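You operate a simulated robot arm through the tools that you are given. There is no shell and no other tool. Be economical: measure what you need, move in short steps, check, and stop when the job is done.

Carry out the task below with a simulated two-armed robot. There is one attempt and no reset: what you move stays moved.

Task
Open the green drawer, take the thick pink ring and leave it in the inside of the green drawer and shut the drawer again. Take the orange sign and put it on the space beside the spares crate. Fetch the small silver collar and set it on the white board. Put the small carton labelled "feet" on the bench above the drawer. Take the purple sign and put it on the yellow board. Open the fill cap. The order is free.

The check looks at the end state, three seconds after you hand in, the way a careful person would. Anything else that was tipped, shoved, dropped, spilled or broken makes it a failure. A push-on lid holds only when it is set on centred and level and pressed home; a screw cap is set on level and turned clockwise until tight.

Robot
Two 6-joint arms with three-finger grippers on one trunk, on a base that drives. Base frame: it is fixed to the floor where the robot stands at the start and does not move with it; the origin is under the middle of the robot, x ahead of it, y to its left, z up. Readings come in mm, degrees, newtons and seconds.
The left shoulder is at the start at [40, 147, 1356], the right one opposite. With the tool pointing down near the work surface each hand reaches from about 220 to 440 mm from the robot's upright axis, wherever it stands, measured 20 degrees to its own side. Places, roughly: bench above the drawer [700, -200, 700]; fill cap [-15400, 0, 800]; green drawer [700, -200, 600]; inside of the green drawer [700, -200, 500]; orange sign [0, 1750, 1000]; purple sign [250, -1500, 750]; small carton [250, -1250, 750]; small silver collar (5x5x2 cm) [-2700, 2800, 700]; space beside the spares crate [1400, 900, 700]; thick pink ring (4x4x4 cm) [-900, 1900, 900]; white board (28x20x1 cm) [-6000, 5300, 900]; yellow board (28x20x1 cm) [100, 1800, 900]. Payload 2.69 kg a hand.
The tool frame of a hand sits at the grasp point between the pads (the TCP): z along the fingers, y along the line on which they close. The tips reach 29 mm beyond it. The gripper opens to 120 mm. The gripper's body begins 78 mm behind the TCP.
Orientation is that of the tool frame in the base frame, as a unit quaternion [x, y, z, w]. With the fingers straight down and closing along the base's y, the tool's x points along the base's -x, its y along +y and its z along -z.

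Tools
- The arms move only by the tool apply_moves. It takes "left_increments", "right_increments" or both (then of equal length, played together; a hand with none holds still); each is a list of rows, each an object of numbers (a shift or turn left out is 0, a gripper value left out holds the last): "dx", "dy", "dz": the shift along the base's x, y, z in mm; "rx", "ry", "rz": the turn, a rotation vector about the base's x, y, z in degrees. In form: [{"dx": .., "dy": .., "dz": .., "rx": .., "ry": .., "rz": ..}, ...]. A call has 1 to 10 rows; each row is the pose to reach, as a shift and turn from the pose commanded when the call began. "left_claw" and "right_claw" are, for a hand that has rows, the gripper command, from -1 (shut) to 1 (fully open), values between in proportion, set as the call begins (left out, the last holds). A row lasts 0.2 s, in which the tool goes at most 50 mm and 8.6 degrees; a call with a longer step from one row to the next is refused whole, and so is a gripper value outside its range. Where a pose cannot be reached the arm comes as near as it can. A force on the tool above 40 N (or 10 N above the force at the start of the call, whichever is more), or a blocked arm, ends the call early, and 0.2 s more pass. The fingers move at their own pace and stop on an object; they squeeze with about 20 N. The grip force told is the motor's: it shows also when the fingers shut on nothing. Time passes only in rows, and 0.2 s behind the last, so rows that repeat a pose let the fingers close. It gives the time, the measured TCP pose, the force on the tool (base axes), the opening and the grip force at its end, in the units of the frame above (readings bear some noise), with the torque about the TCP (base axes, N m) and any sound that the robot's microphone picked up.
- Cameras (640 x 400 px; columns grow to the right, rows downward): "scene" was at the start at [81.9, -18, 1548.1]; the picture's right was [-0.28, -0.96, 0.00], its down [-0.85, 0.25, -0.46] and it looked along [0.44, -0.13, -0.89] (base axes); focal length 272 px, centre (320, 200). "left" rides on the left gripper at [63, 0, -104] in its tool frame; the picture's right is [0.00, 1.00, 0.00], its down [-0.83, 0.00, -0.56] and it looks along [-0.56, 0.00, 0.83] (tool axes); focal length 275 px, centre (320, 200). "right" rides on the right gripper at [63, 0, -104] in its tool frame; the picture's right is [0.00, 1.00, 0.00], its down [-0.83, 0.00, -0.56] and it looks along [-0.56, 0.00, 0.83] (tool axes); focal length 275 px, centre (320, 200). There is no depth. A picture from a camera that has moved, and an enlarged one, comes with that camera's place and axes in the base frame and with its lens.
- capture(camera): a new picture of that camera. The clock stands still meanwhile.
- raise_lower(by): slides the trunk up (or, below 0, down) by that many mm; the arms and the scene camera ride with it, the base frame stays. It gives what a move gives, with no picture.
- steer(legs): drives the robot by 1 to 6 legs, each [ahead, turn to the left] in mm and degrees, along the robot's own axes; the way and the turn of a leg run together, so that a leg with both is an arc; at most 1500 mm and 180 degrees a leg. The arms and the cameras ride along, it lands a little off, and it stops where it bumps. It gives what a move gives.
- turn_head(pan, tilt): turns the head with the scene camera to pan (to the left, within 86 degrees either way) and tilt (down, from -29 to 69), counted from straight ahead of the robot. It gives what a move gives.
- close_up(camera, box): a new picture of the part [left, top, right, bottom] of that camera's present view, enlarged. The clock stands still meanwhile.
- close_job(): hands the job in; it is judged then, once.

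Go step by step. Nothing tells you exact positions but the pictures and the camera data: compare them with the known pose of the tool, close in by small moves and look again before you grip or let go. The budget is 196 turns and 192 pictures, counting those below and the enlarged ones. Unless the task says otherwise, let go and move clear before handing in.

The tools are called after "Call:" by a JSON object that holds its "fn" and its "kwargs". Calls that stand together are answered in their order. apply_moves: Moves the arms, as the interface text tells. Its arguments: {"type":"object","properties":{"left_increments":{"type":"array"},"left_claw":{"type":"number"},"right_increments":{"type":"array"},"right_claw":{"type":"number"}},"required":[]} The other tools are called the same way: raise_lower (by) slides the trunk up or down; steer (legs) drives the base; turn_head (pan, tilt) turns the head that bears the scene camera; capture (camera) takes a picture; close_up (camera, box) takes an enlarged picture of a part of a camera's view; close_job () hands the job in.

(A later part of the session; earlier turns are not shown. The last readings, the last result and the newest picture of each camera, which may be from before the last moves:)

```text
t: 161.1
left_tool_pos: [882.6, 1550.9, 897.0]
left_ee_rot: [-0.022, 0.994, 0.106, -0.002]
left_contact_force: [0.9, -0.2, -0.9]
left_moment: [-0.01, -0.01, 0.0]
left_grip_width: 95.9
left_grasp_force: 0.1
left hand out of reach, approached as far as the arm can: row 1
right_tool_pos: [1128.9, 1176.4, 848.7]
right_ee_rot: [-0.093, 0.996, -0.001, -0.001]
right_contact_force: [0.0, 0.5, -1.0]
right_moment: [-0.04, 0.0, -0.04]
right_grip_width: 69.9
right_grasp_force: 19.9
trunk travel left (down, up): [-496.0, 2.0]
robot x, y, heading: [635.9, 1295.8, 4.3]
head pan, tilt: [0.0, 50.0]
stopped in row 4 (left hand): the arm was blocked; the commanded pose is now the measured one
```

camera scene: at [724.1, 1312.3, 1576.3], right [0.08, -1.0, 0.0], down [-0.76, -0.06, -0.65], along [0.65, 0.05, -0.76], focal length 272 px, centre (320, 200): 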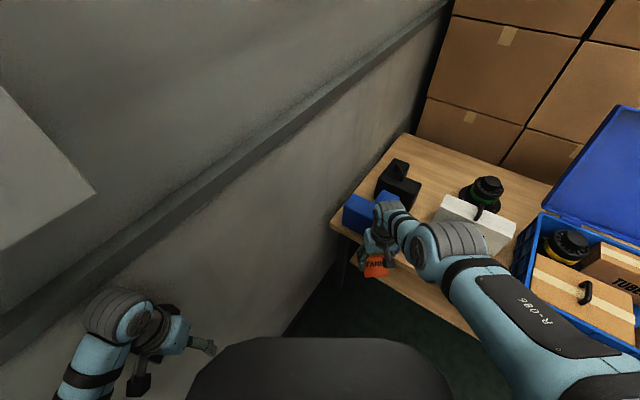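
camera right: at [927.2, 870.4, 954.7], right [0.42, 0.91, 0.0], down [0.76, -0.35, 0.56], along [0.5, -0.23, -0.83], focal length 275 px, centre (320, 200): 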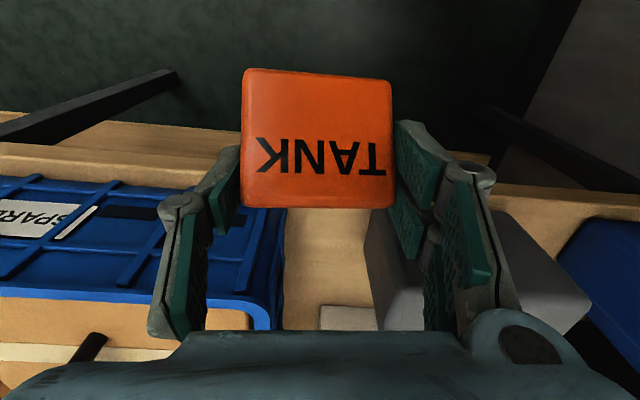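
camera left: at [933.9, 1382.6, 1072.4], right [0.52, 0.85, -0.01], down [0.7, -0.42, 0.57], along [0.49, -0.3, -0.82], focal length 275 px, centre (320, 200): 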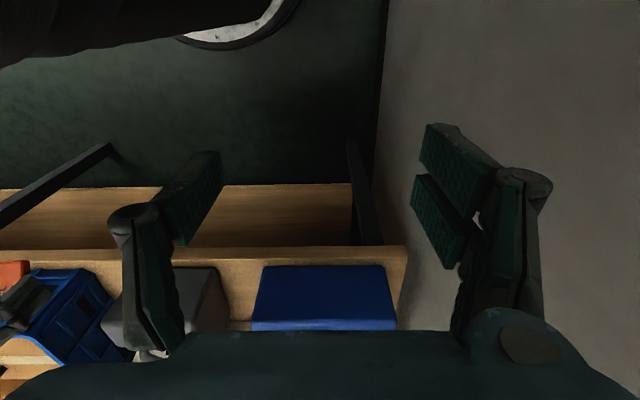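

Call:
{"fn": "apply_moves", "kwargs": {"left_increments": [{"dx": 30, "dy": -10, "dz": -10, "rx": -6, "rz": 0.8}, {"dx": 60, "dy": -30, "dz": -20, "rx": -12, "rz": 1.6}, {"dx": 80, "dy": -60, "dz": -30, "rx": -12, "rz": 1.6}, {"dx": 90, "dy": -90, "dz": -40, "rx": -12, "rz": 1.6}]}}

```text
t: 162.1
left_tool_pos: [967.6, 1466.4, 854.4]
left_ee_rot: [-0.039, 0.999, 0.01, -0.008]
left_contact_force: [-0.1, -0.5, 0.0]
left_moment: [0.01, -0.01, 0.02]
left_grip_width: 95.9
left_grasp_force: 0.1
right_tool_pos: [1126.4, 1174.6, 849.3]
right_ee_rot: [-0.093, 0.996, 0.001, -0.001]
right_contact_force: [-0.9, 0.6, -0.5]
right_moment: [-0.02, -0.01, -0.04]
right_grip_width: 69.5
right_grasp_force: 19.9
trunk travel left (down, up): [-496.0, 2.0]
robot x, y, heading: [638.0, 1297.4, 4.4]
head pan, tilt: [0.0, 50.0]
```

Call:
{"fn": "steer", "kwargs": {"legs": [[0, -34.2]]}}

Call:
{"fn": "capture", "kwargs": {"camera": "scene"}}

```text
t: 164.2
left_tool_pos: [1007.7, 1251.0, 856.6]
left_ee_rot: [0.259, 0.966, 0.01, -0.003]
left_contact_force: [-0.2, -0.1, 0.3]
left_moment: [-0.03, -0.01, 0.0]
left_grip_width: 96.1
left_grasp_force: 0.1
right_tool_pos: [972.8, 920.5, 848.9]
right_ee_rot: [0.205, 0.979, 0.001, -0.001]
right_contact_force: [0.7, 0.1, -0.9]
right_moment: [0.0, 0.03, -0.01]
right_grip_width: 69.3
right_grasp_force: 20.4
trunk travel left (down, up): [-496.0, 2.0]
robot x, y, heading: [637.3, 1299.0, -29.9]
head pan, tilt: [0.0, 50.0]
```

```text
104 pictures are left
camera scene: at [722.5, 1250.9, 1575.7], right [-0.5, -0.87, 0.0], down [-0.66, 0.38, -0.64], along [0.56, -0.32, -0.77], focal length 272 px, centre (320, 200)
```

scene: 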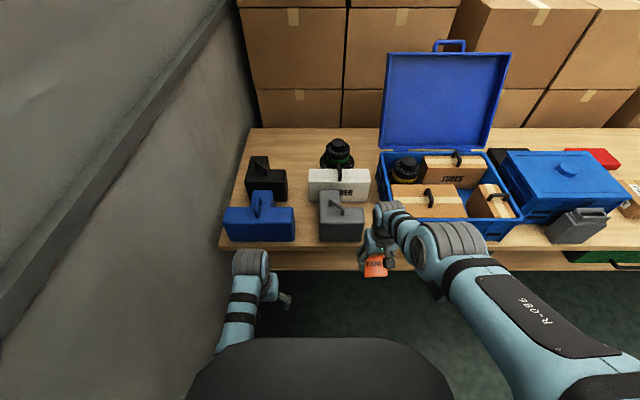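

Now yawing the right hand 85° so its fingers close fore-aft (narrow in the corridor).

Call:
{"fn": "apply_moves", "kwargs": {"right_increments": [{"rz": 8.5}, {"rz": 17}, {"rz": 25.5}, {"rz": 34}, {"rz": 42.5}, {"rz": 51}, {"rz": 59.5}, {"rz": 68}, {"rz": 76.5}, {"rz": 85}]}}

Call:
{"fn": "capture", "kwargs": {"camera": "right"}}

```text
t: 166.4
left_tool_pos: [1007.9, 1252.2, 856.4]
left_ee_rot: [0.259, 0.966, 0.012, -0.002]
left_contact_force: [-0.2, 0.1, -0.2]
left_moment: [0.01, 0.01, -0.03]
left_grip_width: 95.8
left_grasp_force: 0.0
right_tool_pos: [971.2, 920.5, 849.0]
right_ee_rot: [-0.511, 0.86, -0.001, 0.0]
right_contact_force: [0.8, -0.8, -0.1]
right_moment: [0.02, 0.0, -0.03]
right_grip_width: 69.7
right_grasp_force: 20.0
trunk travel left (down, up): [-496.0, 2.0]
robot x, y, heading: [639.1, 1295.8, -29.7]
head pan, tilt: [0.0, 50.0]
```

```text
103 pictures are left
camera right: at [942.7, 865.3, 954.0], right [-0.88, 0.47, 0.0], down [0.39, 0.73, 0.56], along [0.26, 0.49, -0.83], focal length 275 px, centre (320, 200)
```

right: 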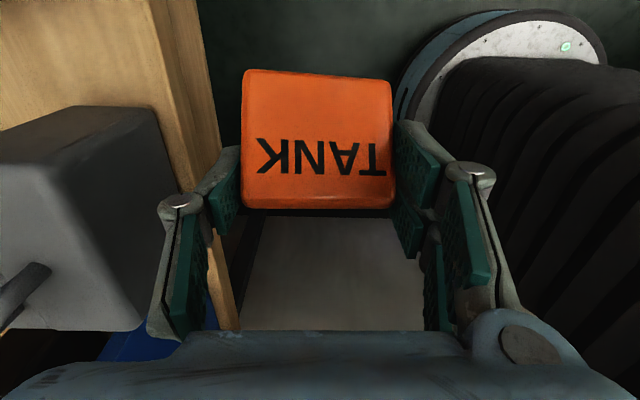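

The yaw worked. Now I move the hand left in front of the corridor and up, still before the bench edge.

Call:
{"fn": "apply_moves", "kwargs": {"right_increments": [{"dx": 19, "dy": 33, "dz": 13}, {"dx": 38, "dy": 65, "dz": 26}, {"dx": 57, "dy": 98, "dz": 40}, {"dx": 75, "dy": 131, "dz": 53}, {"dx": 94, "dy": 163, "dz": 66}, {"dx": 113, "dy": 196, "dz": 80}]}}

Call:
{"fn": "capture", "kwargs": {"camera": "scene"}}

```text
t: 167.8
left_tool_pos: [1007.9, 1251.9, 856.6]
left_ee_rot: [0.259, 0.966, 0.011, -0.002]
left_contact_force: [0.2, 0.3, -0.2]
left_moment: [-0.01, 0.01, 0.01]
left_grip_width: 96.2
left_grasp_force: 0.1
right_tool_pos: [1054.3, 1060.1, 931.0]
right_ee_rot: [-0.51, 0.86, 0.0, 0.0]
right_contact_force: [-0.3, 0.0, -0.2]
right_moment: [0.02, -0.01, -0.03]
right_grip_width: 69.6
right_grasp_force: 20.0
right hand out of reach, approached as far as the arm can: row 4, 5, 6
trunk travel left (down, up): [-496.0, 2.0]
robot x, y, heading: [634.9, 1293.9, -30.0]
head pan, tilt: [0.0, 50.0]
```

```text
102 pictures are left
camera scene: at [722.3, 1250.0, 1575.7], right [-0.5, -0.87, 0.0], down [-0.66, 0.38, -0.64], along [0.56, -0.32, -0.77], focal length 272 px, centre (320, 200)
```

scene: 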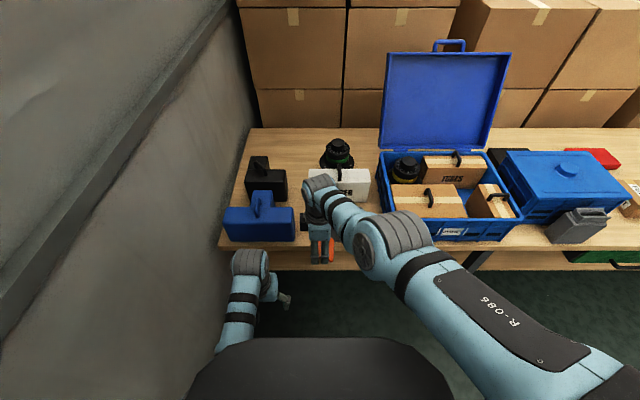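

Cross-body reach is limited, so I'll angle the base: hand to its own side, then an arc that ends with me turned 25° left, putting the corridor in front of the right shoulder.

Call:
{"fn": "apply_moves", "kwargs": {"right_increments": [{"dx": -18, "dy": -32, "dz": 4}, {"dx": -36, "dy": -63, "dz": 8}, {"dx": -54, "dy": -95, "dz": 12}, {"dx": -72, "dy": -126, "dz": 16}]}}

Call:
{"fn": "steer", "kwargs": {"legs": [[0, -25], [130, 31]]}}

Call:
{"fn": "capture", "kwargs": {"camera": "scene"}}

```text
t: 168.8
left_tool_pos: [1007.6, 1250.9, 857.0]
left_ee_rot: [0.259, 0.966, 0.012, -0.002]
left_contact_force: [0.4, 0.2, -0.1]
left_moment: [0.01, 0.03, -0.01]
left_grip_width: 96.0
left_grasp_force: 0.1
right_tool_pos: [1017.6, 917.4, 928.7]
right_ee_rot: [-0.51, 0.86, 0.002, 0.0]
right_contact_force: [-1.0, -0.6, -0.6]
right_moment: [0.02, -0.07, -0.01]
right_grip_width: 69.6
right_grasp_force: 19.6
right hand out of reach, approached as far as the arm can: row 1, 2, 3, 4
trunk travel left (down, up): [-496.0, 2.0]
robot x, y, heading: [637.4, 1299.6, -30.2]
head pan, tilt: [0.0, 50.0]
```

```text
t: 172.0
left_tool_pos: [1106.6, 1202.0, 858.3]
left_ee_rot: [0.215, 0.977, 0.011, -0.002]
left_contact_force: [0.5, 0.1, 0.1]
left_moment: [-0.01, 0.0, -0.03]
left_grip_width: 95.9
left_grasp_force: 0.0
right_tool_pos: [1147.0, 871.7, 929.2]
right_ee_rot: [-0.548, 0.836, 0.0, 0.0]
right_contact_force: [-0.4, 0.1, -0.7]
right_moment: [0.03, -0.05, -0.01]
right_grip_width: 69.3
right_grasp_force: 19.4
trunk travel left (down, up): [-496.0, 2.0]
robot x, y, heading: [735.0, 1217.0, -24.6]
head pan, tilt: [0.0, 50.0]
```

```text
101 pictures are left
camera scene: at [820.6, 1176.1, 1575.8], right [-0.42, -0.91, 0.0], down [-0.69, 0.32, -0.64], along [0.58, -0.27, -0.77], focal length 272 px, centre (320, 200)
```

scene: 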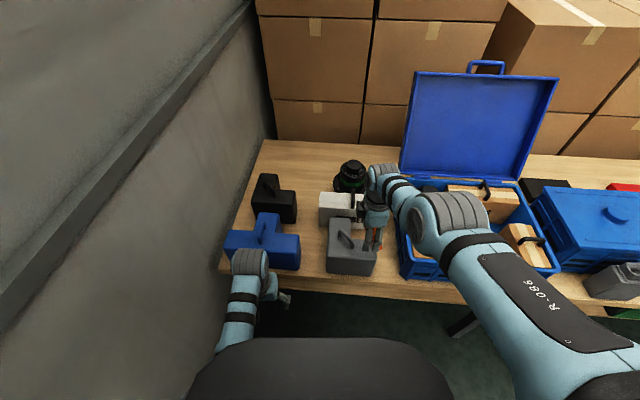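

The hand is just over the grey block's right end. Checking clearance to its handle before sweeping left over it.

Call:
{"fn": "capture", "kwargs": {"camera": "right"}}

Call:
{"fn": "close_up", "kwargs": {"camera": "scene", "box": [220, 150, 420, 290]}}

```text
100 pictures are left
camera right: at [1122.3, 815.1, 1033.6], right [-0.92, 0.4, 0.0], down [0.33, 0.76, 0.56], along [0.22, 0.51, -0.83], focal length 275 px, centre (320, 200)
```

right: 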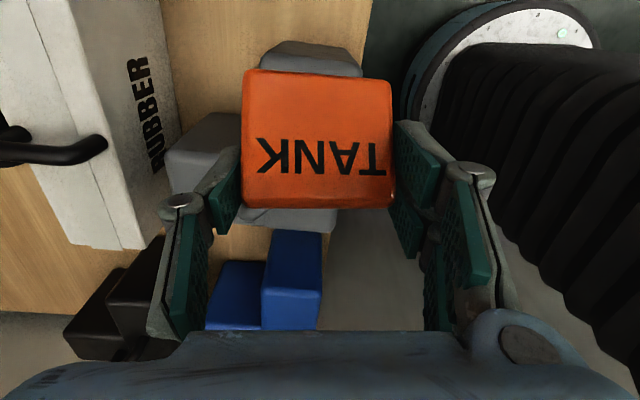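

```text
2.86 times, centred on (320, 220) of scene
camera zoom: at [820.6, 1176.1, 1575.8], right [-0.42, -0.91, 0.0], down [-0.69, 0.32, -0.64], along [0.58, -0.27, -0.77], focal length 777 px, centre (320, 143)
```

zoom: 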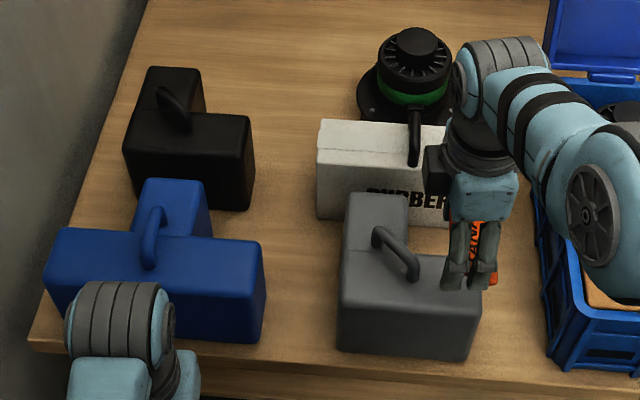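

Handle tops are at about 865, the sign's lowest point at about 885; clear. Completing the arc.

Call:
{"fn": "steer", "kwargs": {"legs": [[78, 19]]}}

Call:
{"fn": "capture", "kwargs": {"camera": "right"}}

Call:
{"fn": "close_up", "kwargs": {"camera": "scene", "box": [220, 150, 460, 310]}}

```text
t: 173.4
left_tool_pos: [1169.0, 1303.3, 857.8]
left_ee_rot: [0.053, 0.999, 0.011, -0.002]
left_contact_force: [0.6, -0.8, 0.1]
left_moment: [0.0, -0.02, -0.01]
left_grip_width: 96.0
left_grasp_force: 0.1
right_tool_pos: [1311.2, 1004.8, 928.9]
right_ee_rot: [-0.678, 0.735, -0.001, 0.0]
right_contact_force: [0.1, -0.1, -0.2]
right_moment: [0.01, -0.03, 0.01]
right_grip_width: 69.4
right_grasp_force: 20.1
trunk travel left (down, up): [-496.0, 2.0]
robot x, y, heading: [807.6, 1197.5, -5.7]
head pan, tilt: [0.0, 50.0]
```

```text
98 pictures are left
camera right: at [1306.8, 941.0, 1033.6], right [-1.0, 0.08, 0.0], down [0.06, 0.83, 0.56], along [0.04, 0.55, -0.83], focal length 275 px, centre (320, 200)
```

right: 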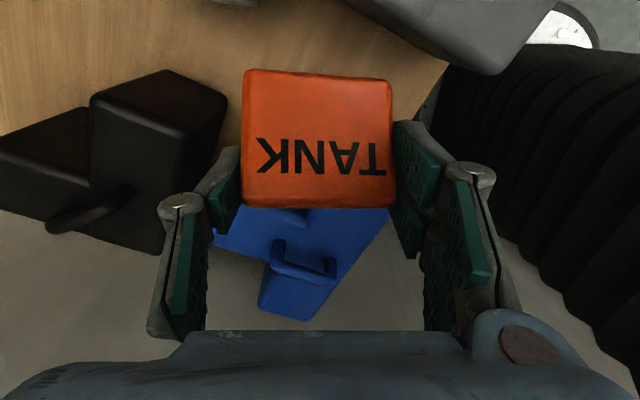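

```text
2.50 times, centred on (340, 230) of scene
camera zoom: at [904.3, 1184.9, 1575.8], right [-0.1, -0.99, 0.0], down [-0.76, 0.08, -0.64], along [0.64, -0.07, -0.77], focal length 680 px, centre (270, 125)
```

zoom: 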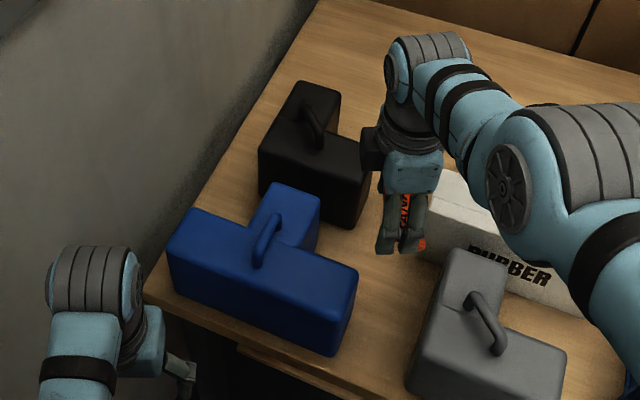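

The hand is over the corridor. Aligning the finger axis with the corridor (yaw −25°), then looking down.

Call:
{"fn": "apply_moves", "kwargs": {"right_increments": [{"rz": -8.3, "dx": -2, "dy": -3}, {"rz": -16.6, "dx": -4, "dy": -6}, {"rz": -25, "dx": -5, "dy": -9}]}}

Call:
{"fn": "raise_lower", "kwargs": {"by": -90}}

Call:
{"fn": "capture", "kwargs": {"camera": "right"}}

Call:
{"fn": "close_up", "kwargs": {"camera": "scene", "box": [220, 130, 460, 310]}}

```text
t: 174.2
left_tool_pos: [1170.0, 1303.5, 857.2]
left_ee_rot: [0.052, 0.999, 0.012, -0.003]
left_contact_force: [-0.1, 0.5, 0.2]
left_moment: [0.01, 0.01, -0.04]
left_grip_width: 96.1
left_grasp_force: 0.3
right_tool_pos: [1311.0, 995.5, 925.4]
right_ee_rot: [-0.502, 0.865, 0.001, -0.002]
right_contact_force: [-0.2, 0.4, -0.1]
right_moment: [0.03, -0.01, 0.0]
right_grip_width: 69.5
right_grasp_force: 19.7
right hand out of reach, approached as far as the arm can: row 2, 3
trunk travel left (down, up): [-496.0, 2.0]
robot x, y, heading: [810.7, 1195.5, -5.9]
head pan, tilt: [0.0, 50.0]
```

```text
t: 175.5
left_tool_pos: [1170.7, 1307.1, 767.3]
left_ee_rot: [0.052, 0.999, 0.014, -0.001]
left_contact_force: [0.2, -0.3, -0.1]
left_moment: [-0.01, -0.03, 0.01]
left_grip_width: 95.8
left_grasp_force: 0.0
right_tool_pos: [1311.9, 996.6, 837.2]
right_ee_rot: [-0.503, 0.865, 0.001, -0.002]
right_contact_force: [-0.6, -1.8, -1.3]
right_moment: [-0.07, -0.02, 0.06]
right_grip_width: 69.6
right_grasp_force: 19.6
trunk travel left (down, up): [-406.0, 92.0]
robot x, y, heading: [807.0, 1199.0, -5.9]
head pan, tilt: [0.0, 50.0]
```

```text
96 pictures are left
camera right: at [1281.8, 941.1, 941.3], right [-0.87, 0.49, 0.0], down [0.41, 0.72, 0.55], along [0.27, 0.48, -0.83], focal length 275 px, centre (320, 200)
```

right: 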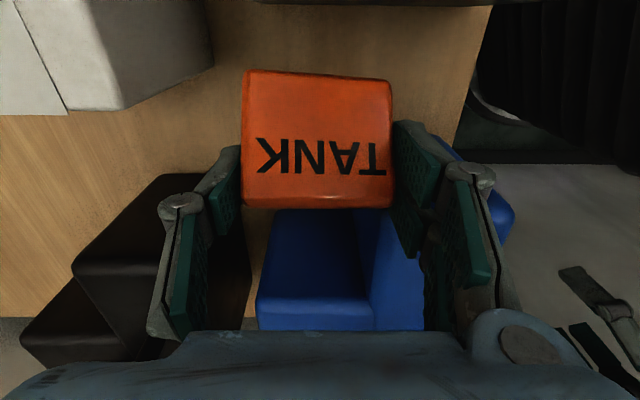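

```text
2.22 times, centred on (340, 220) of scene
camera zoom: at [906.8, 1186.3, 1485.3], right [-0.1, -0.99, 0.0], down [-0.76, 0.08, -0.64], along [0.64, -0.07, -0.77], focal length 604 px, centre (276, 156)
```

zoom: 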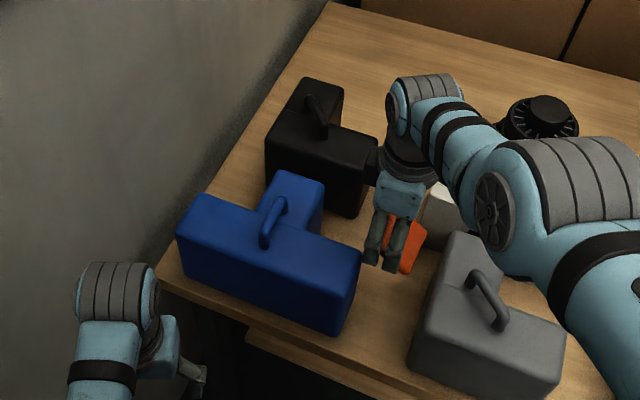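

Well centred in the corridor. Lowering 60 mm more.

Call:
{"fn": "raise_lower", "kwargs": {"by": -60}}

Call:
{"fn": "capture", "kwargs": {"camera": "right"}}

Call:
{"fn": "close_up", "kwargs": {"camera": "scene", "box": [220, 130, 460, 310]}}

```text
t: 176.5
left_tool_pos: [1170.2, 1309.6, 707.6]
left_ee_rot: [0.052, 0.999, 0.016, -0.002]
left_contact_force: [0.5, 0.9, 0.3]
left_moment: [-0.01, 0.02, 0.02]
left_grip_width: 96.2
left_grasp_force: 0.1
right_tool_pos: [1312.0, 995.2, 776.5]
right_ee_rot: [-0.503, 0.864, 0.002, -0.001]
right_contact_force: [-0.2, 0.3, -0.7]
right_moment: [0.0, -0.02, 0.01]
right_grip_width: 69.4
right_grasp_force: 20.2
trunk travel left (down, up): [-346.0, 152.0]
robot x, y, heading: [809.1, 1194.1, -6.0]
head pan, tilt: [0.0, 50.0]
```

```text
94 pictures are left
camera right: at [1281.8, 941.0, 881.2], right [-0.87, 0.49, 0.0], down [0.41, 0.72, 0.55], along [0.27, 0.48, -0.83], focal length 275 px, centre (320, 200)
```

right: 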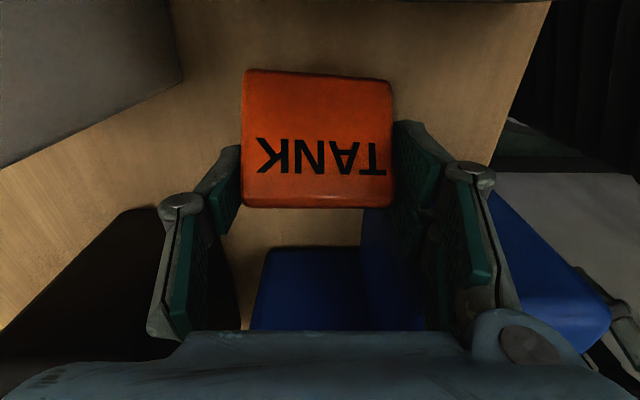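

```text
2.22 times, centred on (340, 220) of scene
camera zoom: at [906.8, 1186.1, 1425.1], right [-0.1, -0.99, 0.0], down [-0.76, 0.08, -0.64], along [0.64, -0.07, -0.77], focal length 604 px, centre (276, 156)
```

zoom: 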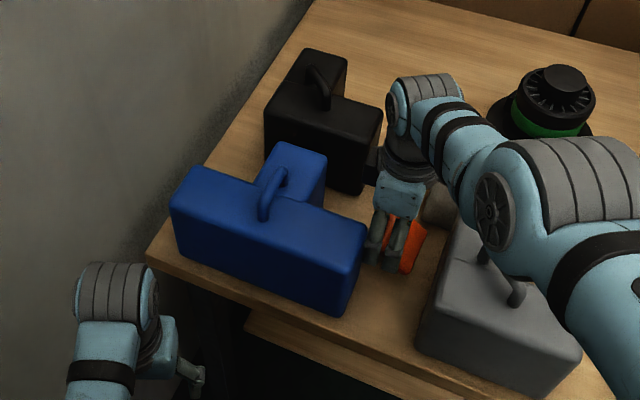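

Call:
{"fn": "raise_lower", "kwargs": {"by": -14}}

Call:
{"fn": "raise_lower", "kwargs": {"by": -8}}

Call:
{"fn": "capture", "kwargs": {"camera": "right"}}

```text
t: 177.1
left_tool_pos: [1170.9, 1309.6, 693.0]
left_ee_rot: [0.052, 0.999, 0.016, -0.002]
left_contact_force: [-1.5, 0.0, -0.1]
left_moment: [0.0, 0.01, 0.03]
left_grip_width: 96.4
left_grasp_force: 0.2
right_tool_pos: [1312.0, 995.5, 762.5]
right_ee_rot: [-0.502, 0.865, 0.002, -0.002]
right_contact_force: [-0.1, -0.3, -1.4]
right_moment: [0.02, 0.0, -0.01]
right_grip_width: 69.5
right_grasp_force: 20.0
trunk travel left (down, up): [-332.0, 166.0]
robot x, y, heading: [810.3, 1198.0, -6.1]
head pan, tilt: [0.0, 50.0]
```

```text
t: 177.7
left_tool_pos: [1170.0, 1309.9, 686.1]
left_ee_rot: [0.052, 0.999, 0.016, -0.002]
left_contact_force: [0.4, 0.9, -0.6]
left_moment: [-0.02, 0.01, -0.02]
left_grip_width: 95.9
left_grasp_force: 0.0
right_tool_pos: [1310.9, 994.2, 753.8]
right_ee_rot: [-0.502, 0.865, 0.002, -0.002]
right_contact_force: [0.2, -0.1, -1.1]
right_moment: [0.01, 0.04, 0.0]
right_grip_width: 69.6
right_grasp_force: 19.9
trunk travel left (down, up): [-324.0, 174.0]
robot x, y, heading: [811.8, 1195.8, -6.0]
head pan, tilt: [0.0, 50.0]
```

```text
92 pictures are left
camera right: at [1282.0, 940.9, 859.2], right [-0.87, 0.49, 0.0], down [0.41, 0.72, 0.55], along [0.27, 0.48, -0.83], focal length 275 px, centre (320, 200)
```

right: 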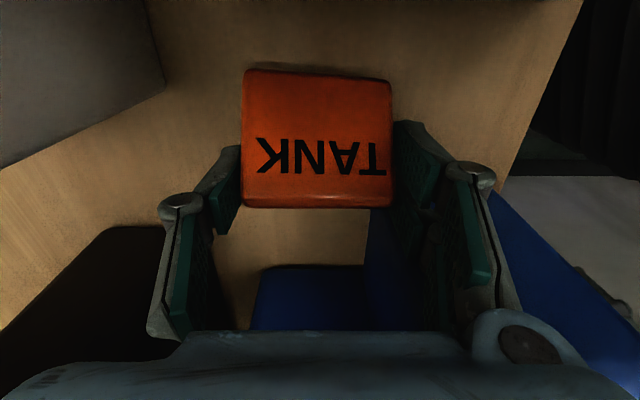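

Call:
{"fn": "raise_lower", "kwargs": {"by": -5}}

Call:
{"fn": "raise_lower", "kwargs": {"by": -4}}

```text
t: 178.2
left_tool_pos: [1170.9, 1310.2, 679.8]
left_ee_rot: [0.051, 0.999, 0.016, -0.002]
left_contact_force: [0.7, -0.1, -0.4]
left_moment: [0.03, -0.01, 0.0]
left_grip_width: 95.9
left_grasp_force: 0.0
right_tool_pos: [1311.5, 995.6, 750.3]
right_ee_rot: [-0.502, 0.865, 0.002, -0.002]
right_contact_force: [0.0, 0.3, -0.4]
right_moment: [0.01, 0.0, -0.01]
right_grip_width: 69.6
right_grasp_force: 20.2
trunk travel left (down, up): [-319.0, 179.0]
robot x, y, heading: [809.7, 1189.8, -5.9]
head pan, tilt: [0.0, 50.0]
```

```text
t: 178.7
left_tool_pos: [1171.2, 1309.7, 676.4]
left_ee_rot: [0.052, 0.999, 0.016, -0.002]
left_contact_force: [0.0, 0.4, 0.1]
left_moment: [-0.02, 0.01, 0.03]
left_grip_width: 96.0
left_grasp_force: 0.0
right_tool_pos: [1311.4, 995.6, 746.4]
right_ee_rot: [-0.502, 0.865, 0.001, -0.002]
right_contact_force: [-0.2, 0.5, 1.9]
right_moment: [-0.02, 0.09, 0.04]
right_grip_width: 69.7
right_grasp_force: 19.7
trunk travel left (down, up): [-315.0, 183.0]
robot x, y, heading: [810.3, 1196.2, -6.0]
head pan, tilt: [0.0, 50.0]
```

The sign's lower edge touches the bench. Releasing, so it settles flat between the blocks.

Call:
{"fn": "apply_moves", "kwargs": {"right_increments": [{}, {}], "right_claw": 0.5}}

Call:
{"fn": "raise_lower", "kwargs": {"by": 120}}

Call:
{"fn": "capture", "kwargs": {"camera": "right"}}

```text
t: 179.3
left_tool_pos: [1169.4, 1310.2, 676.5]
left_ee_rot: [0.052, 0.999, 0.016, -0.003]
left_contact_force: [-0.3, 0.9, 1.0]
left_moment: [0.02, 0.02, 0.0]
left_grip_width: 95.9
left_grasp_force: 0.1
right_tool_pos: [1311.7, 995.0, 746.4]
right_ee_rot: [-0.503, 0.865, 0.002, -0.002]
right_contact_force: [-0.1, 0.0, 0.8]
right_moment: [0.06, 0.01, 0.01]
right_grip_width: 90.0
right_grasp_force: 0.0
trunk travel left (down, up): [-315.0, 183.0]
robot x, y, heading: [808.7, 1193.9, -5.6]
head pan, tilt: [0.0, 50.0]
```

```text
t: 180.8
left_tool_pos: [1169.9, 1303.6, 799.1]
left_ee_rot: [0.053, 0.999, 0.011, -0.001]
left_contact_force: [0.7, 0.5, 1.0]
left_moment: [0.0, -0.03, -0.03]
left_grip_width: 95.9
left_grasp_force: 0.1
right_tool_pos: [1312.0, 995.8, 867.1]
right_ee_rot: [-0.503, 0.865, 0.001, -0.003]
right_contact_force: [0.1, -0.3, 1.0]
right_moment: [0.01, -0.03, 0.0]
right_grip_width: 90.2
right_grasp_force: 0.2
trunk travel left (down, up): [-435.0, 63.0]
robot x, y, heading: [808.4, 1195.3, -5.9]
head pan, tilt: [0.0, 50.0]
```

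```text
91 pictures are left
camera right: at [1281.7, 941.1, 971.9], right [-0.87, 0.49, 0.0], down [0.41, 0.72, 0.55], along [0.27, 0.48, -0.83], focal length 275 px, centre (320, 200)
```

right: 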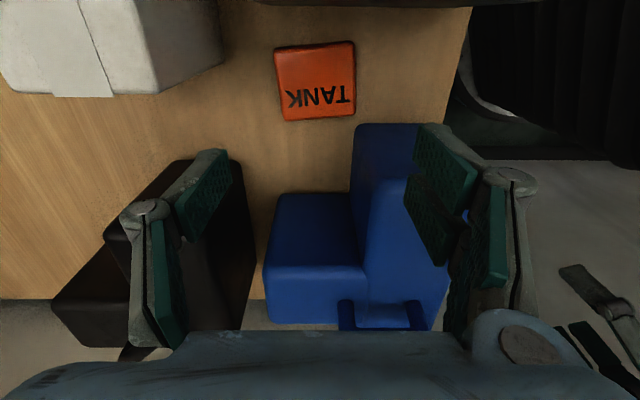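

The TANK sign lies flat in the space beside the SPARES crate with nothing disturbed. Raising, reversing along the same arc, and driving to the left end of the table for the pink ring.

Call:
{"fn": "raise_lower", "kwargs": {"by": 62}}

Call:
{"fn": "steer", "kwargs": {"legs": [[-78, -19], [-130, -31], [0, -70.8], [896, 0], [0, -83.5], [760, 0]]}}

Call:
{"fn": "capture", "kwargs": {"camera": "scene"}}

```text
t: 181.8
left_tool_pos: [1167.6, 1304.5, 859.7]
left_ee_rot: [0.052, 0.999, 0.01, -0.004]
left_contact_force: [0.0, 0.0, -0.2]
left_moment: [0.01, 0.02, 0.01]
left_grip_width: 95.7
left_grasp_force: 0.0
right_tool_pos: [1312.0, 996.5, 927.9]
right_ee_rot: [-0.502, 0.865, 0.002, -0.002]
right_contact_force: [0.5, -0.1, 0.2]
right_moment: [0.0, 0.02, 0.05]
right_grip_width: 89.9
right_grasp_force: 0.0
trunk travel left (down, up): [-497.0, 1.0]
robot x, y, heading: [810.8, 1197.8, -5.9]
head pan, tilt: [0.0, 50.0]
```

```text
t: 199.6
left_tool_pos: [-920.9, 1069.0, 859.3]
left_ee_rot: [0.958, -0.287, -0.001, 0.011]
left_contact_force: [0.3, 0.1, -0.1]
left_moment: [-0.02, -0.02, 0.05]
left_grip_width: 96.0
left_grasp_force: 0.1
right_tool_pos: [-906.4, 1409.2, 927.7]
right_ee_rot: [0.959, 0.284, 0.002, 0.001]
right_contact_force: [0.2, -0.2, 0.2]
right_moment: [0.03, -0.02, 0.03]
right_grip_width: 89.9
right_grasp_force: 0.0
trunk travel left (down, up): [-497.0, 1.0]
robot x, y, heading: [-551.6, 1000.7, 146.6]
head pan, tilt: [0.0, 50.0]
```

```text
90 pictures are left
camera scene: at [-632.8, 1052.7, 1576.7], right [0.55, 0.84, 0.0], down [0.64, -0.42, -0.64], along [-0.54, 0.35, -0.77], focal length 272 px, centre (320, 200)
```

scene: 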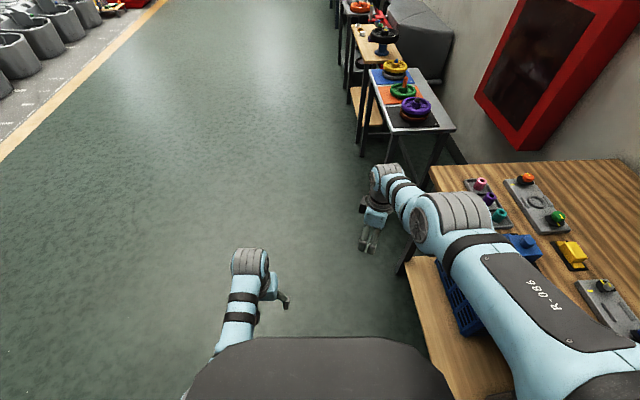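

The pink ring's tray is near the table's left-near corner. Driving past and turning to face it.

Call:
{"fn": "steer", "kwargs": {"legs": [[0, 6], [625, 0], [0, -92.5]]}}

Call:
{"fn": "capture", "kwargs": {"camera": "scene"}}

```text
t: 207.6
left_tool_pos: [-1067.1, 1665.1, 858.8]
left_ee_rot: [-0.496, 0.868, 0.008, -0.009]
left_contact_force: [0.4, 0.0, -0.7]
left_moment: [-0.01, 0.02, -0.03]
left_grip_width: 96.0
left_grasp_force: 0.1
right_tool_pos: [-727.9, 1667.2, 927.7]
right_ee_rot: [0.89, -0.455, 0.0, 0.003]
right_contact_force: [0.8, 0.1, 0.4]
right_moment: [-0.02, 0.0, 0.0]
right_grip_width: 90.2
right_grasp_force: 0.0
trunk travel left (down, up): [-497.0, 1.0]
robot x, y, heading: [-1118.2, 1292.0, 59.9]
head pan, tilt: [0.0, 50.0]
```

```text
89 pictures are left
camera scene: at [-1067.4, 1377.6, 1576.6], right [0.86, -0.51, 0.0], down [-0.39, -0.66, -0.64], along [0.32, 0.55, -0.77], focal length 272 px, centre (320, 200)
```

scene: 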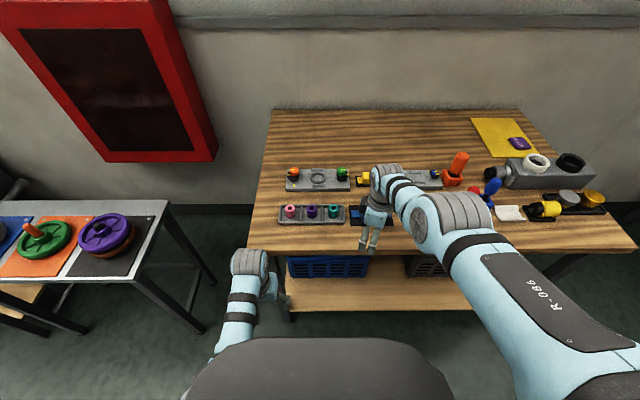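

The pink ring stands left of centre, ~630 mm ahead. First I'll retract and un-yaw the right hand so it stays off the table.

Call:
{"fn": "apply_moves", "kwargs": {"right_increments": [{"dx": -8, "dy": -13, "rz": -8.5}, {"dx": -15, "dy": -26, "rz": -17}, {"dx": -22, "dy": -39, "rz": -25.5, "dz": -10}, {"dx": -30, "dy": -52, "rz": -34, "dz": -20}, {"dx": -37, "dy": -65, "rz": -42.5, "dz": -30}, {"dx": -45, "dy": -78, "rz": -51, "dz": -40}, {"dx": -52, "dy": -91, "rz": -59.5, "dz": -50}, {"dx": -60, "dy": -104, "rz": -68, "dz": -60}, {"dx": -67, "dy": -117, "rz": -76.5, "dz": -70}, {"dx": -75, "dy": -130, "rz": -85, "dz": -80}]}}

Call:
{"fn": "steer", "kwargs": {"legs": [[115, 0]]}}

Call:
{"fn": "close_up", "kwargs": {"camera": "scene", "box": [220, 190, 380, 290]}}

```text
t: 209.8
left_tool_pos: [-1066.3, 1665.1, 859.3]
left_ee_rot: [-0.497, 0.868, 0.008, -0.009]
left_contact_force: [-0.7, 1.2, -0.2]
left_moment: [0.05, -0.02, 0.02]
left_grip_width: 96.0
left_grasp_force: 0.1
right_tool_pos: [-781.6, 1595.6, 793.0]
right_ee_rot: [-0.347, 0.938, 0.002, -0.002]
right_contact_force: [-0.1, 0.2, 0.9]
right_moment: [-0.01, 0.01, -0.01]
right_grip_width: 89.9
right_grasp_force: 0.0
right hand out of reach, approached as far as the arm can: row 1, 2, 3, 4, 5, 6, 7, 8, 9, 10
trunk travel left (down, up): [-497.0, 1.0]
robot x, y, heading: [-1115.6, 1293.6, 59.7]
head pan, tilt: [0.0, 50.0]
```

```text
t: 210.8
left_tool_pos: [-1040.3, 1711.2, 859.2]
left_ee_rot: [-0.497, 0.868, 0.008, -0.01]
left_contact_force: [0.1, -0.7, 0.1]
left_moment: [0.0, 0.02, -0.01]
left_grip_width: 96.2
left_grasp_force: 0.0
right_tool_pos: [-761.8, 1633.1, 790.6]
right_ee_rot: [-0.354, 0.935, -0.012, -0.018]
right_contact_force: [-3.6, -4.2, -6.6]
right_moment: [-0.33, -0.21, 0.23]
right_grip_width: 86.5
right_grasp_force: 0.1
trunk travel left (down, up): [-497.0, 1.0]
robot x, y, heading: [-1086.7, 1342.6, 59.7]
head pan, tilt: [0.0, 50.0]
stopped in leg 1: the force on the tool passed its limit at 94 N (the readings are from after the stop); the commanded pose is now the measured one
```

```text
4.00 times, centred on (300, 240) of scene
camera zoom: at [-1039.2, 1423.7, 1576.7], right [0.86, -0.5, 0.0], down [-0.39, -0.66, -0.64], along [0.32, 0.55, -0.77], focal length 1088 px, centre (400, 40)
```

zoom: 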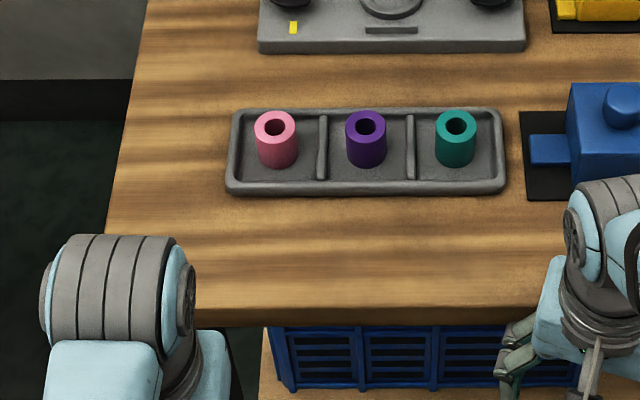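

The right fingertips bumped the table edge (no object moved). I'll back off 60 mm and tuck the right hand lower and closer.

Call:
{"fn": "steer", "kwargs": {"legs": [[-60, 0]]}}

Call:
{"fn": "apply_moves", "kwargs": {"right_increments": [{"dx": -15, "dy": -26, "dz": -15, "rz": -5}, {"dx": -30, "dy": -52, "dz": -30, "rz": -10}, {"dx": -45, "dy": -78, "dz": -45, "rz": -14}, {"dx": -60, "dy": -104, "dz": -60, "rz": -18}]}}

```text
t: 211.8
left_tool_pos: [-1067.0, 1665.2, 855.0]
left_ee_rot: [-0.497, 0.868, 0.006, -0.013]
left_contact_force: [0.7, 0.7, 0.1]
left_moment: [-0.09, 0.08, -0.03]
left_grip_width: 95.6
left_grasp_force: 0.0
right_tool_pos: [-789.6, 1586.9, 787.8]
right_ee_rot: [-0.355, 0.935, -0.013, -0.018]
right_contact_force: [0.2, 1.2, -0.7]
right_moment: [-0.07, 0.05, -0.02]
right_grip_width: 90.2
right_grasp_force: 0.1
trunk travel left (down, up): [-497.0, 1.0]
robot x, y, heading: [-1123.9, 1289.5, 59.7]
head pan, tilt: [0.0, 50.0]
```

```text
t: 212.8
left_tool_pos: [-1070.7, 1657.7, 857.8]
left_ee_rot: [-0.496, 0.868, 0.009, -0.009]
left_contact_force: [0.2, -0.9, -0.7]
left_moment: [0.02, -0.02, -0.04]
left_grip_width: 95.9
left_grasp_force: 0.1
right_tool_pos: [-850.5, 1493.0, 703.8]
right_ee_rot: [-0.203, 0.979, -0.007, -0.015]
right_contact_force: [-0.6, -0.9, 0.2]
right_moment: [0.05, -0.01, -0.04]
right_grip_width: 89.9
right_grasp_force: 0.0
right hand out of reach, approached as far as the arm can: row 1, 2, 3, 4
trunk travel left (down, up): [-497.0, 1.0]
robot x, y, heading: [-1122.9, 1291.0, 59.6]
head pan, tilt: [0.0, 50.0]
```

Call:
{"fn": "steer", "kwargs": {"legs": [[100, 0]]}}

Call:
{"fn": "apply_moves", "kwargs": {"left_increments": [{"dz": 40}, {"dz": 75}, {"dz": 75, "dx": 15, "dy": 26}]}}

Call:
{"fn": "close_up", "kwargs": {"camera": "scene", "box": [200, 180, 360, 280]}}

```text
t: 213.9
left_tool_pos: [-1023.8, 1740.2, 860.7]
left_ee_rot: [-0.497, 0.868, 0.01, -0.006]
left_contact_force: [-0.4, -0.6, 0.3]
left_moment: [0.03, -0.07, -0.01]
left_grip_width: 96.2
left_grasp_force: 0.1
right_tool_pos: [-800.7, 1575.8, 705.8]
right_ee_rot: [-0.203, 0.979, -0.006, -0.014]
right_contact_force: [-1.0, 0.3, 0.9]
right_moment: [0.03, -0.05, 0.0]
right_grip_width: 90.1
right_grasp_force: 0.0
trunk travel left (down, up): [-497.0, 1.0]
robot x, y, heading: [-1070.5, 1372.2, 59.8]
head pan, tilt: [0.0, 50.0]
```

```text
t: 214.7
left_tool_pos: [-1021.5, 1773.6, 926.9]
left_ee_rot: [-0.5, 0.865, 0.019, -0.026]
left_contact_force: [0.1, 0.5, 0.7]
left_moment: [-0.03, 0.04, -0.01]
left_grip_width: 95.9
left_grasp_force: 0.1
right_tool_pos: [-799.9, 1579.7, 702.4]
right_ee_rot: [-0.202, 0.979, -0.009, -0.017]
right_contact_force: [0.8, 0.3, 0.2]
right_moment: [-0.07, 0.04, 0.03]
right_grip_width: 90.1
right_grasp_force: 0.1
trunk travel left (down, up): [-497.0, 1.0]
robot x, y, heading: [-1068.0, 1370.8, 59.7]
head pan, tilt: [0.0, 50.0]
```

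```text
4.00 times, centred on (280, 230) of scene
camera zoom: at [-1019.3, 1459.2, 1576.4], right [0.86, -0.5, 0.0], down [-0.39, -0.66, -0.64], along [0.32, 0.55, -0.77], focal length 1088 px, centre (480, 80)
```

zoom: 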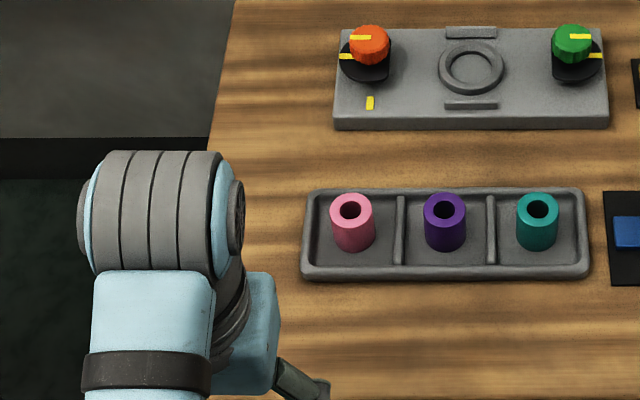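

Pink ring's top is at about (-879,1890,892). Bringing the left hand above it.

Call:
{"fn": "apply_moves", "kwargs": {"left_increments": [{"dx": 25, "dy": 20, "dz": 15}, {"dx": 55, "dy": 45, "dz": 28}, {"dx": 85, "dy": 70, "dz": 30}, {"dx": 115, "dy": 94, "dz": 30}, {"dx": 142, "dy": 116, "dz": 30}], "left_claw": 0.1}}

Call:
{"fn": "capture", "kwargs": {"camera": "left"}}

```text
t: 215.9
left_tool_pos: [-882.7, 1871.6, 966.9]
left_ee_rot: [-0.497, 0.868, 0.009, -0.008]
left_contact_force: [-0.5, -0.1, -0.9]
left_moment: [0.02, 0.0, -0.02]
left_grip_width: 65.7
left_grasp_force: 0.1
left hand out of reach, approached as far as the arm can: row 5
right_tool_pos: [-800.8, 1580.1, 703.4]
right_ee_rot: [-0.203, 0.979, -0.008, -0.018]
right_contact_force: [0.3, 0.2, -0.6]
right_moment: [0.01, -0.02, 0.0]
right_grip_width: 90.2
right_grasp_force: 0.1
trunk travel left (down, up): [-497.0, 1.0]
robot x, y, heading: [-1069.2, 1367.3, 59.8]
head pan, tilt: [0.0, 50.0]
```

```text
86 pictures are left
camera left: at [-912.1, 1817.3, 1072.5], right [-0.86, 0.51, 0.02], down [0.44, 0.71, 0.55], along [0.26, 0.48, -0.84], focal length 275 px, centre (320, 200)
```

left: 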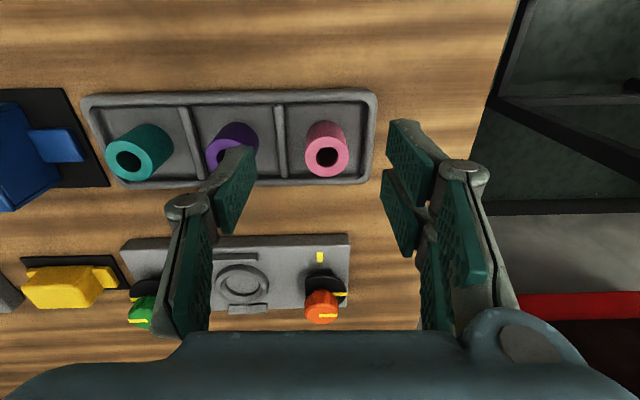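

Ring is 21 mm further ahead; I'll creep the base forward, then lower with the trunk.

Call:
{"fn": "steer", "kwargs": {"legs": [[21, 0]]}}

Call:
{"fn": "raise_lower", "kwargs": {"by": -40}}

Call:
{"fn": "capture", "kwargs": {"camera": "left"}}

```text
t: 216.7
left_tool_pos: [-874.3, 1887.2, 970.2]
left_ee_rot: [-0.496, 0.868, 0.009, -0.009]
left_contact_force: [-1.2, 0.1, 0.8]
left_moment: [0.02, -0.05, 0.0]
left_grip_width: 65.6
left_grasp_force: 0.1
right_tool_pos: [-791.0, 1593.9, 705.9]
right_ee_rot: [-0.202, 0.979, -0.005, -0.015]
right_contact_force: [-0.2, -1.2, -0.6]
right_moment: [0.04, -0.02, 0.0]
right_grip_width: 89.9
right_grasp_force: 0.2
trunk travel left (down, up): [-497.0, 1.0]
robot x, y, heading: [-1058.9, 1392.7, 59.6]
head pan, tilt: [0.0, 50.0]
```

```text
t: 217.5
left_tool_pos: [-872.3, 1890.0, 929.8]
left_ee_rot: [-0.497, 0.868, 0.008, -0.01]
left_contact_force: [0.1, -0.2, 0.5]
left_moment: [-0.03, 0.01, 0.01]
left_grip_width: 65.8
left_grasp_force: 0.1
right_tool_pos: [-789.7, 1598.1, 664.9]
right_ee_rot: [-0.203, 0.979, -0.008, -0.016]
right_contact_force: [-0.7, -0.2, 0.1]
right_moment: [0.02, 0.01, -0.01]
right_grip_width: 89.8
right_grasp_force: 0.0
trunk travel left (down, up): [-457.0, 41.0]
robot x, y, heading: [-1061.7, 1392.8, 59.9]
head pan, tilt: [0.0, 50.0]
```

```text
85 pictures are left
camera left: at [-902.9, 1834.8, 1033.3], right [-0.86, 0.51, 0.02], down [0.44, 0.71, 0.55], along [0.26, 0.48, -0.84], focal length 275 px, centre (320, 200)
```

left: 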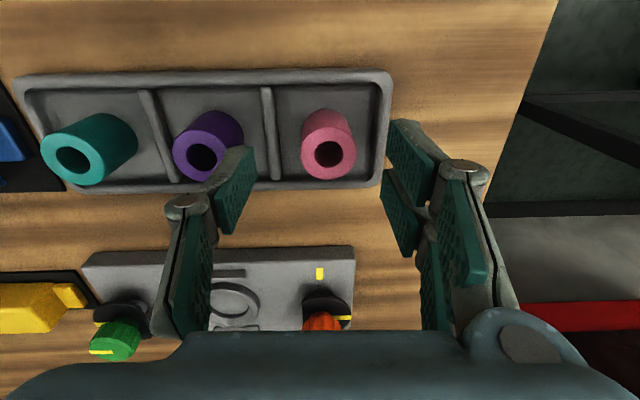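

Call:
{"fn": "apply_moves", "kwargs": {"left_increments": [{"dx": -6, "dy": 2}]}}

Call:
{"fn": "raise_lower", "kwargs": {"by": -33}}

Call:
{"fn": "capture", "kwargs": {"camera": "left"}}

```text
t: 217.9
left_tool_pos: [-878.9, 1892.5, 929.1]
left_ee_rot: [-0.498, 0.867, 0.008, -0.01]
left_contact_force: [0.6, 0.5, -0.4]
left_moment: [0.04, -0.01, 0.02]
left_grip_width: 65.9
left_grasp_force: 0.0
right_tool_pos: [-788.9, 1597.7, 664.2]
right_ee_rot: [-0.203, 0.979, -0.007, -0.016]
right_contact_force: [-0.1, -0.8, -0.3]
right_moment: [0.0, -0.03, -0.05]
right_grip_width: 89.9
right_grasp_force: 0.0
trunk travel left (down, up): [-457.0, 41.0]
robot x, y, heading: [-1062.5, 1393.4, 59.5]
head pan, tilt: [0.0, 50.0]
```

```text
t: 218.7
left_tool_pos: [-880.0, 1891.9, 895.3]
left_ee_rot: [-0.497, 0.868, 0.008, -0.009]
left_contact_force: [-0.1, -1.0, 0.0]
left_moment: [0.01, -0.01, 0.03]
left_grip_width: 66.2
left_grasp_force: 0.1
right_tool_pos: [-789.6, 1597.8, 630.9]
right_ee_rot: [-0.203, 0.979, -0.008, -0.015]
right_contact_force: [0.2, 0.1, 0.0]
right_moment: [0.0, 0.02, 0.01]
right_grip_width: 90.1
right_grasp_force: 0.1
trunk travel left (down, up): [-424.0, 74.0]
robot x, y, heading: [-1060.2, 1395.0, 60.1]
head pan, tilt: [0.0, 50.0]
```

```text
84 pictures are left
camera left: at [-908.7, 1836.9, 1000.6], right [-0.86, 0.51, 0.02], down [0.44, 0.71, 0.55], along [0.26, 0.48, -0.84], focal length 275 px, centre (320, 200)
```

left: 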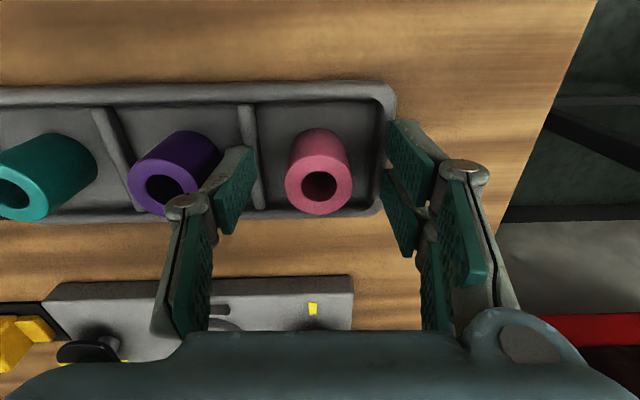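

The ring sits between the pads. Closing and lifting.

Call:
{"fn": "apply_moves", "kwargs": {"left_increments": [{}, {}, {}], "left_claw": -1}}

Call:
{"fn": "raise_lower", "kwargs": {"by": 70}}

Call:
{"fn": "capture", "kwargs": {"camera": "left"}}

```text
t: 219.5
left_tool_pos: [-879.1, 1892.1, 896.0]
left_ee_rot: [-0.497, 0.868, 0.008, -0.01]
left_contact_force: [0.2, 1.0, 1.1]
left_moment: [-0.01, -0.02, 0.02]
left_grip_width: 29.7
left_grasp_force: 20.1
right_tool_pos: [-788.2, 1597.1, 631.9]
right_ee_rot: [-0.203, 0.979, -0.008, -0.016]
right_contact_force: [-0.4, -0.6, 0.6]
right_moment: [0.0, 0.01, -0.01]
right_grip_width: 90.1
right_grasp_force: 0.1
trunk travel left (down, up): [-424.0, 74.0]
robot x, y, heading: [-1059.5, 1390.4, 59.7]
head pan, tilt: [0.0, 50.0]
```

```text
t: 220.6
left_tool_pos: [-879.2, 1892.2, 965.2]
left_ee_rot: [-0.497, 0.868, 0.008, -0.01]
left_contact_force: [-0.7, 0.3, -1.5]
left_moment: [0.01, 0.03, -0.02]
left_grip_width: 29.7
left_grasp_force: 20.1
right_tool_pos: [-789.0, 1598.5, 700.2]
right_ee_rot: [-0.203, 0.979, -0.008, -0.018]
right_contact_force: [-0.2, 1.3, 0.2]
right_moment: [-0.04, -0.02, -0.01]
right_grip_width: 90.0
right_grasp_force: 0.2
trunk travel left (down, up): [-494.0, 4.0]
robot x, y, heading: [-1058.7, 1387.3, 59.8]
head pan, tilt: [0.0, 50.0]
```

```text
83 pictures are left
camera left: at [-908.6, 1837.2, 1070.5], right [-0.86, 0.51, 0.02], down [0.44, 0.71, 0.55], along [0.26, 0.48, -0.84], focal length 275 px, centre (320, 200)
```

left: 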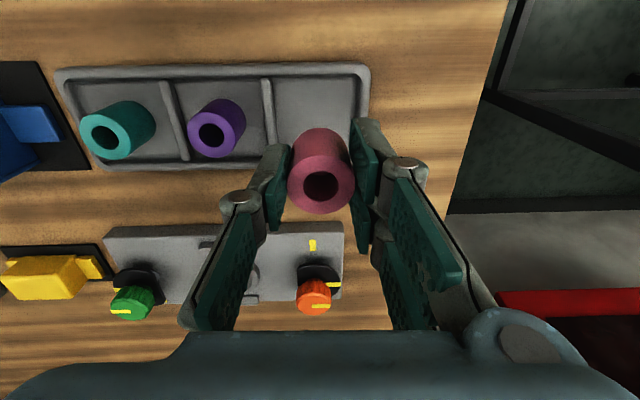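

The ring is in the left hand. Backing off and driving to the green drawer, stopping short of it.

Call:
{"fn": "steer", "kwargs": {"legs": [[-130, 0], [0, -100.9], [700, 0], [687, 0], [0, 11]]}}

Call:
{"fn": "capture", "kwargs": {"camera": "scene"}}

```text
t: 233.7
left_tool_pos: [391.9, 159.3, 965.9]
left_ee_rot: [0.271, 0.963, 0.013, -0.001]
left_contact_force: [-0.1, 0.3, 0.5]
left_moment: [0.0, 0.01, 0.01]
left_grip_width: 29.4
left_grasp_force: 19.9
right_tool_pos: [95.4, 74.9, 700.3]
right_ee_rot: [0.557, 0.83, 0.006, -0.017]
right_contact_force: [-0.1, 0.0, -0.2]
right_moment: [-0.02, 0.01, 0.01]
right_grip_width: 90.2
right_grasp_force: 0.1
trunk travel left (down, up): [-494.0, 4.0]
robot x, y, heading: [-103.1, 346.0, -31.5]
head pan, tilt: [0.0, 50.0]
```

```text
82 pictures are left
camera scene: at [-22.3, 297.0, 1573.8], right [-0.52, -0.85, 0.0], down [-0.65, 0.4, -0.64], along [0.55, -0.33, -0.77], focal length 272 px, centre (320, 200)
```

scene: 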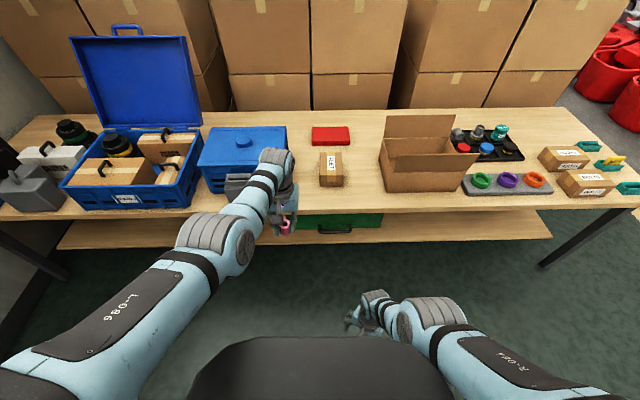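

Handle visible ahead. I'll straighten the right hand's yaw, close it into a hook, and take a close-up of the handle.

Call:
{"fn": "apply_moves", "kwargs": {"right_increments": [{"rz": 7.5}, {"rz": 15}, {"rz": 22.5}, {"rz": 30}, {"rz": 37}], "right_claw": -1}}

Call:
{"fn": "close_up", "kwargs": {"camera": "scene", "box": [270, 180, 410, 270]}}

Call:
{"fn": "capture", "kwargs": {"camera": "right"}}

```text
t: 234.8
left_tool_pos: [393.3, 158.5, 965.0]
left_ee_rot: [0.27, 0.963, 0.013, -0.001]
left_contact_force: [0.5, -0.1, -0.6]
left_moment: [-0.01, 0.05, 0.0]
left_grip_width: 29.5
left_grasp_force: 20.1
right_tool_pos: [95.8, 73.4, 701.7]
right_ee_rot: [0.264, 0.964, 0.001, -0.018]
right_contact_force: [0.3, 0.1, 0.8]
right_moment: [0.02, -0.01, 0.02]
right_grip_width: 0.0
right_grasp_force: 20.3
trunk travel left (down, up): [-494.0, 4.0]
robot x, y, heading: [-102.6, 349.8, -31.4]
head pan, tilt: [0.0, 50.0]
```

```text
4.44 times, centred on (340, 225) of scene
camera zoom: at [-21.2, 298.3, 1573.8], right [-0.52, -0.85, 0.0], down [-0.65, 0.4, -0.64], along [0.55, -0.33, -0.77], focal length 1208 px, centre (231, 89)
```

zoom: 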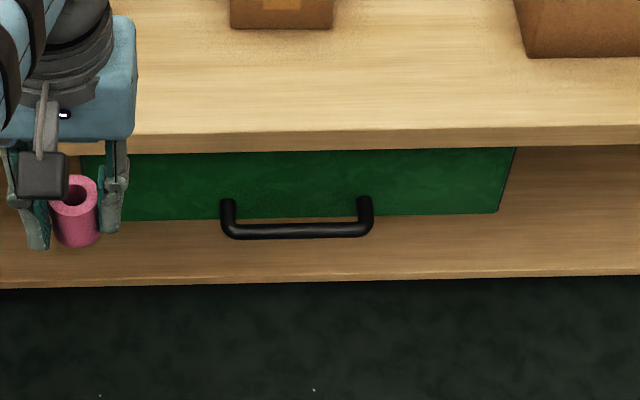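

```text
80 pictures are left
camera right: at [46.2, 105.9, 808.3], right [0.5, 0.86, -0.01], down [0.74, -0.42, 0.53], along [0.45, -0.27, -0.85], focal length 275 px, centre (320, 200)
```

right: 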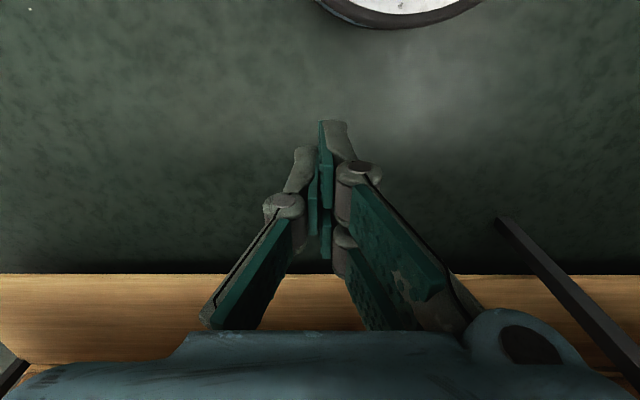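

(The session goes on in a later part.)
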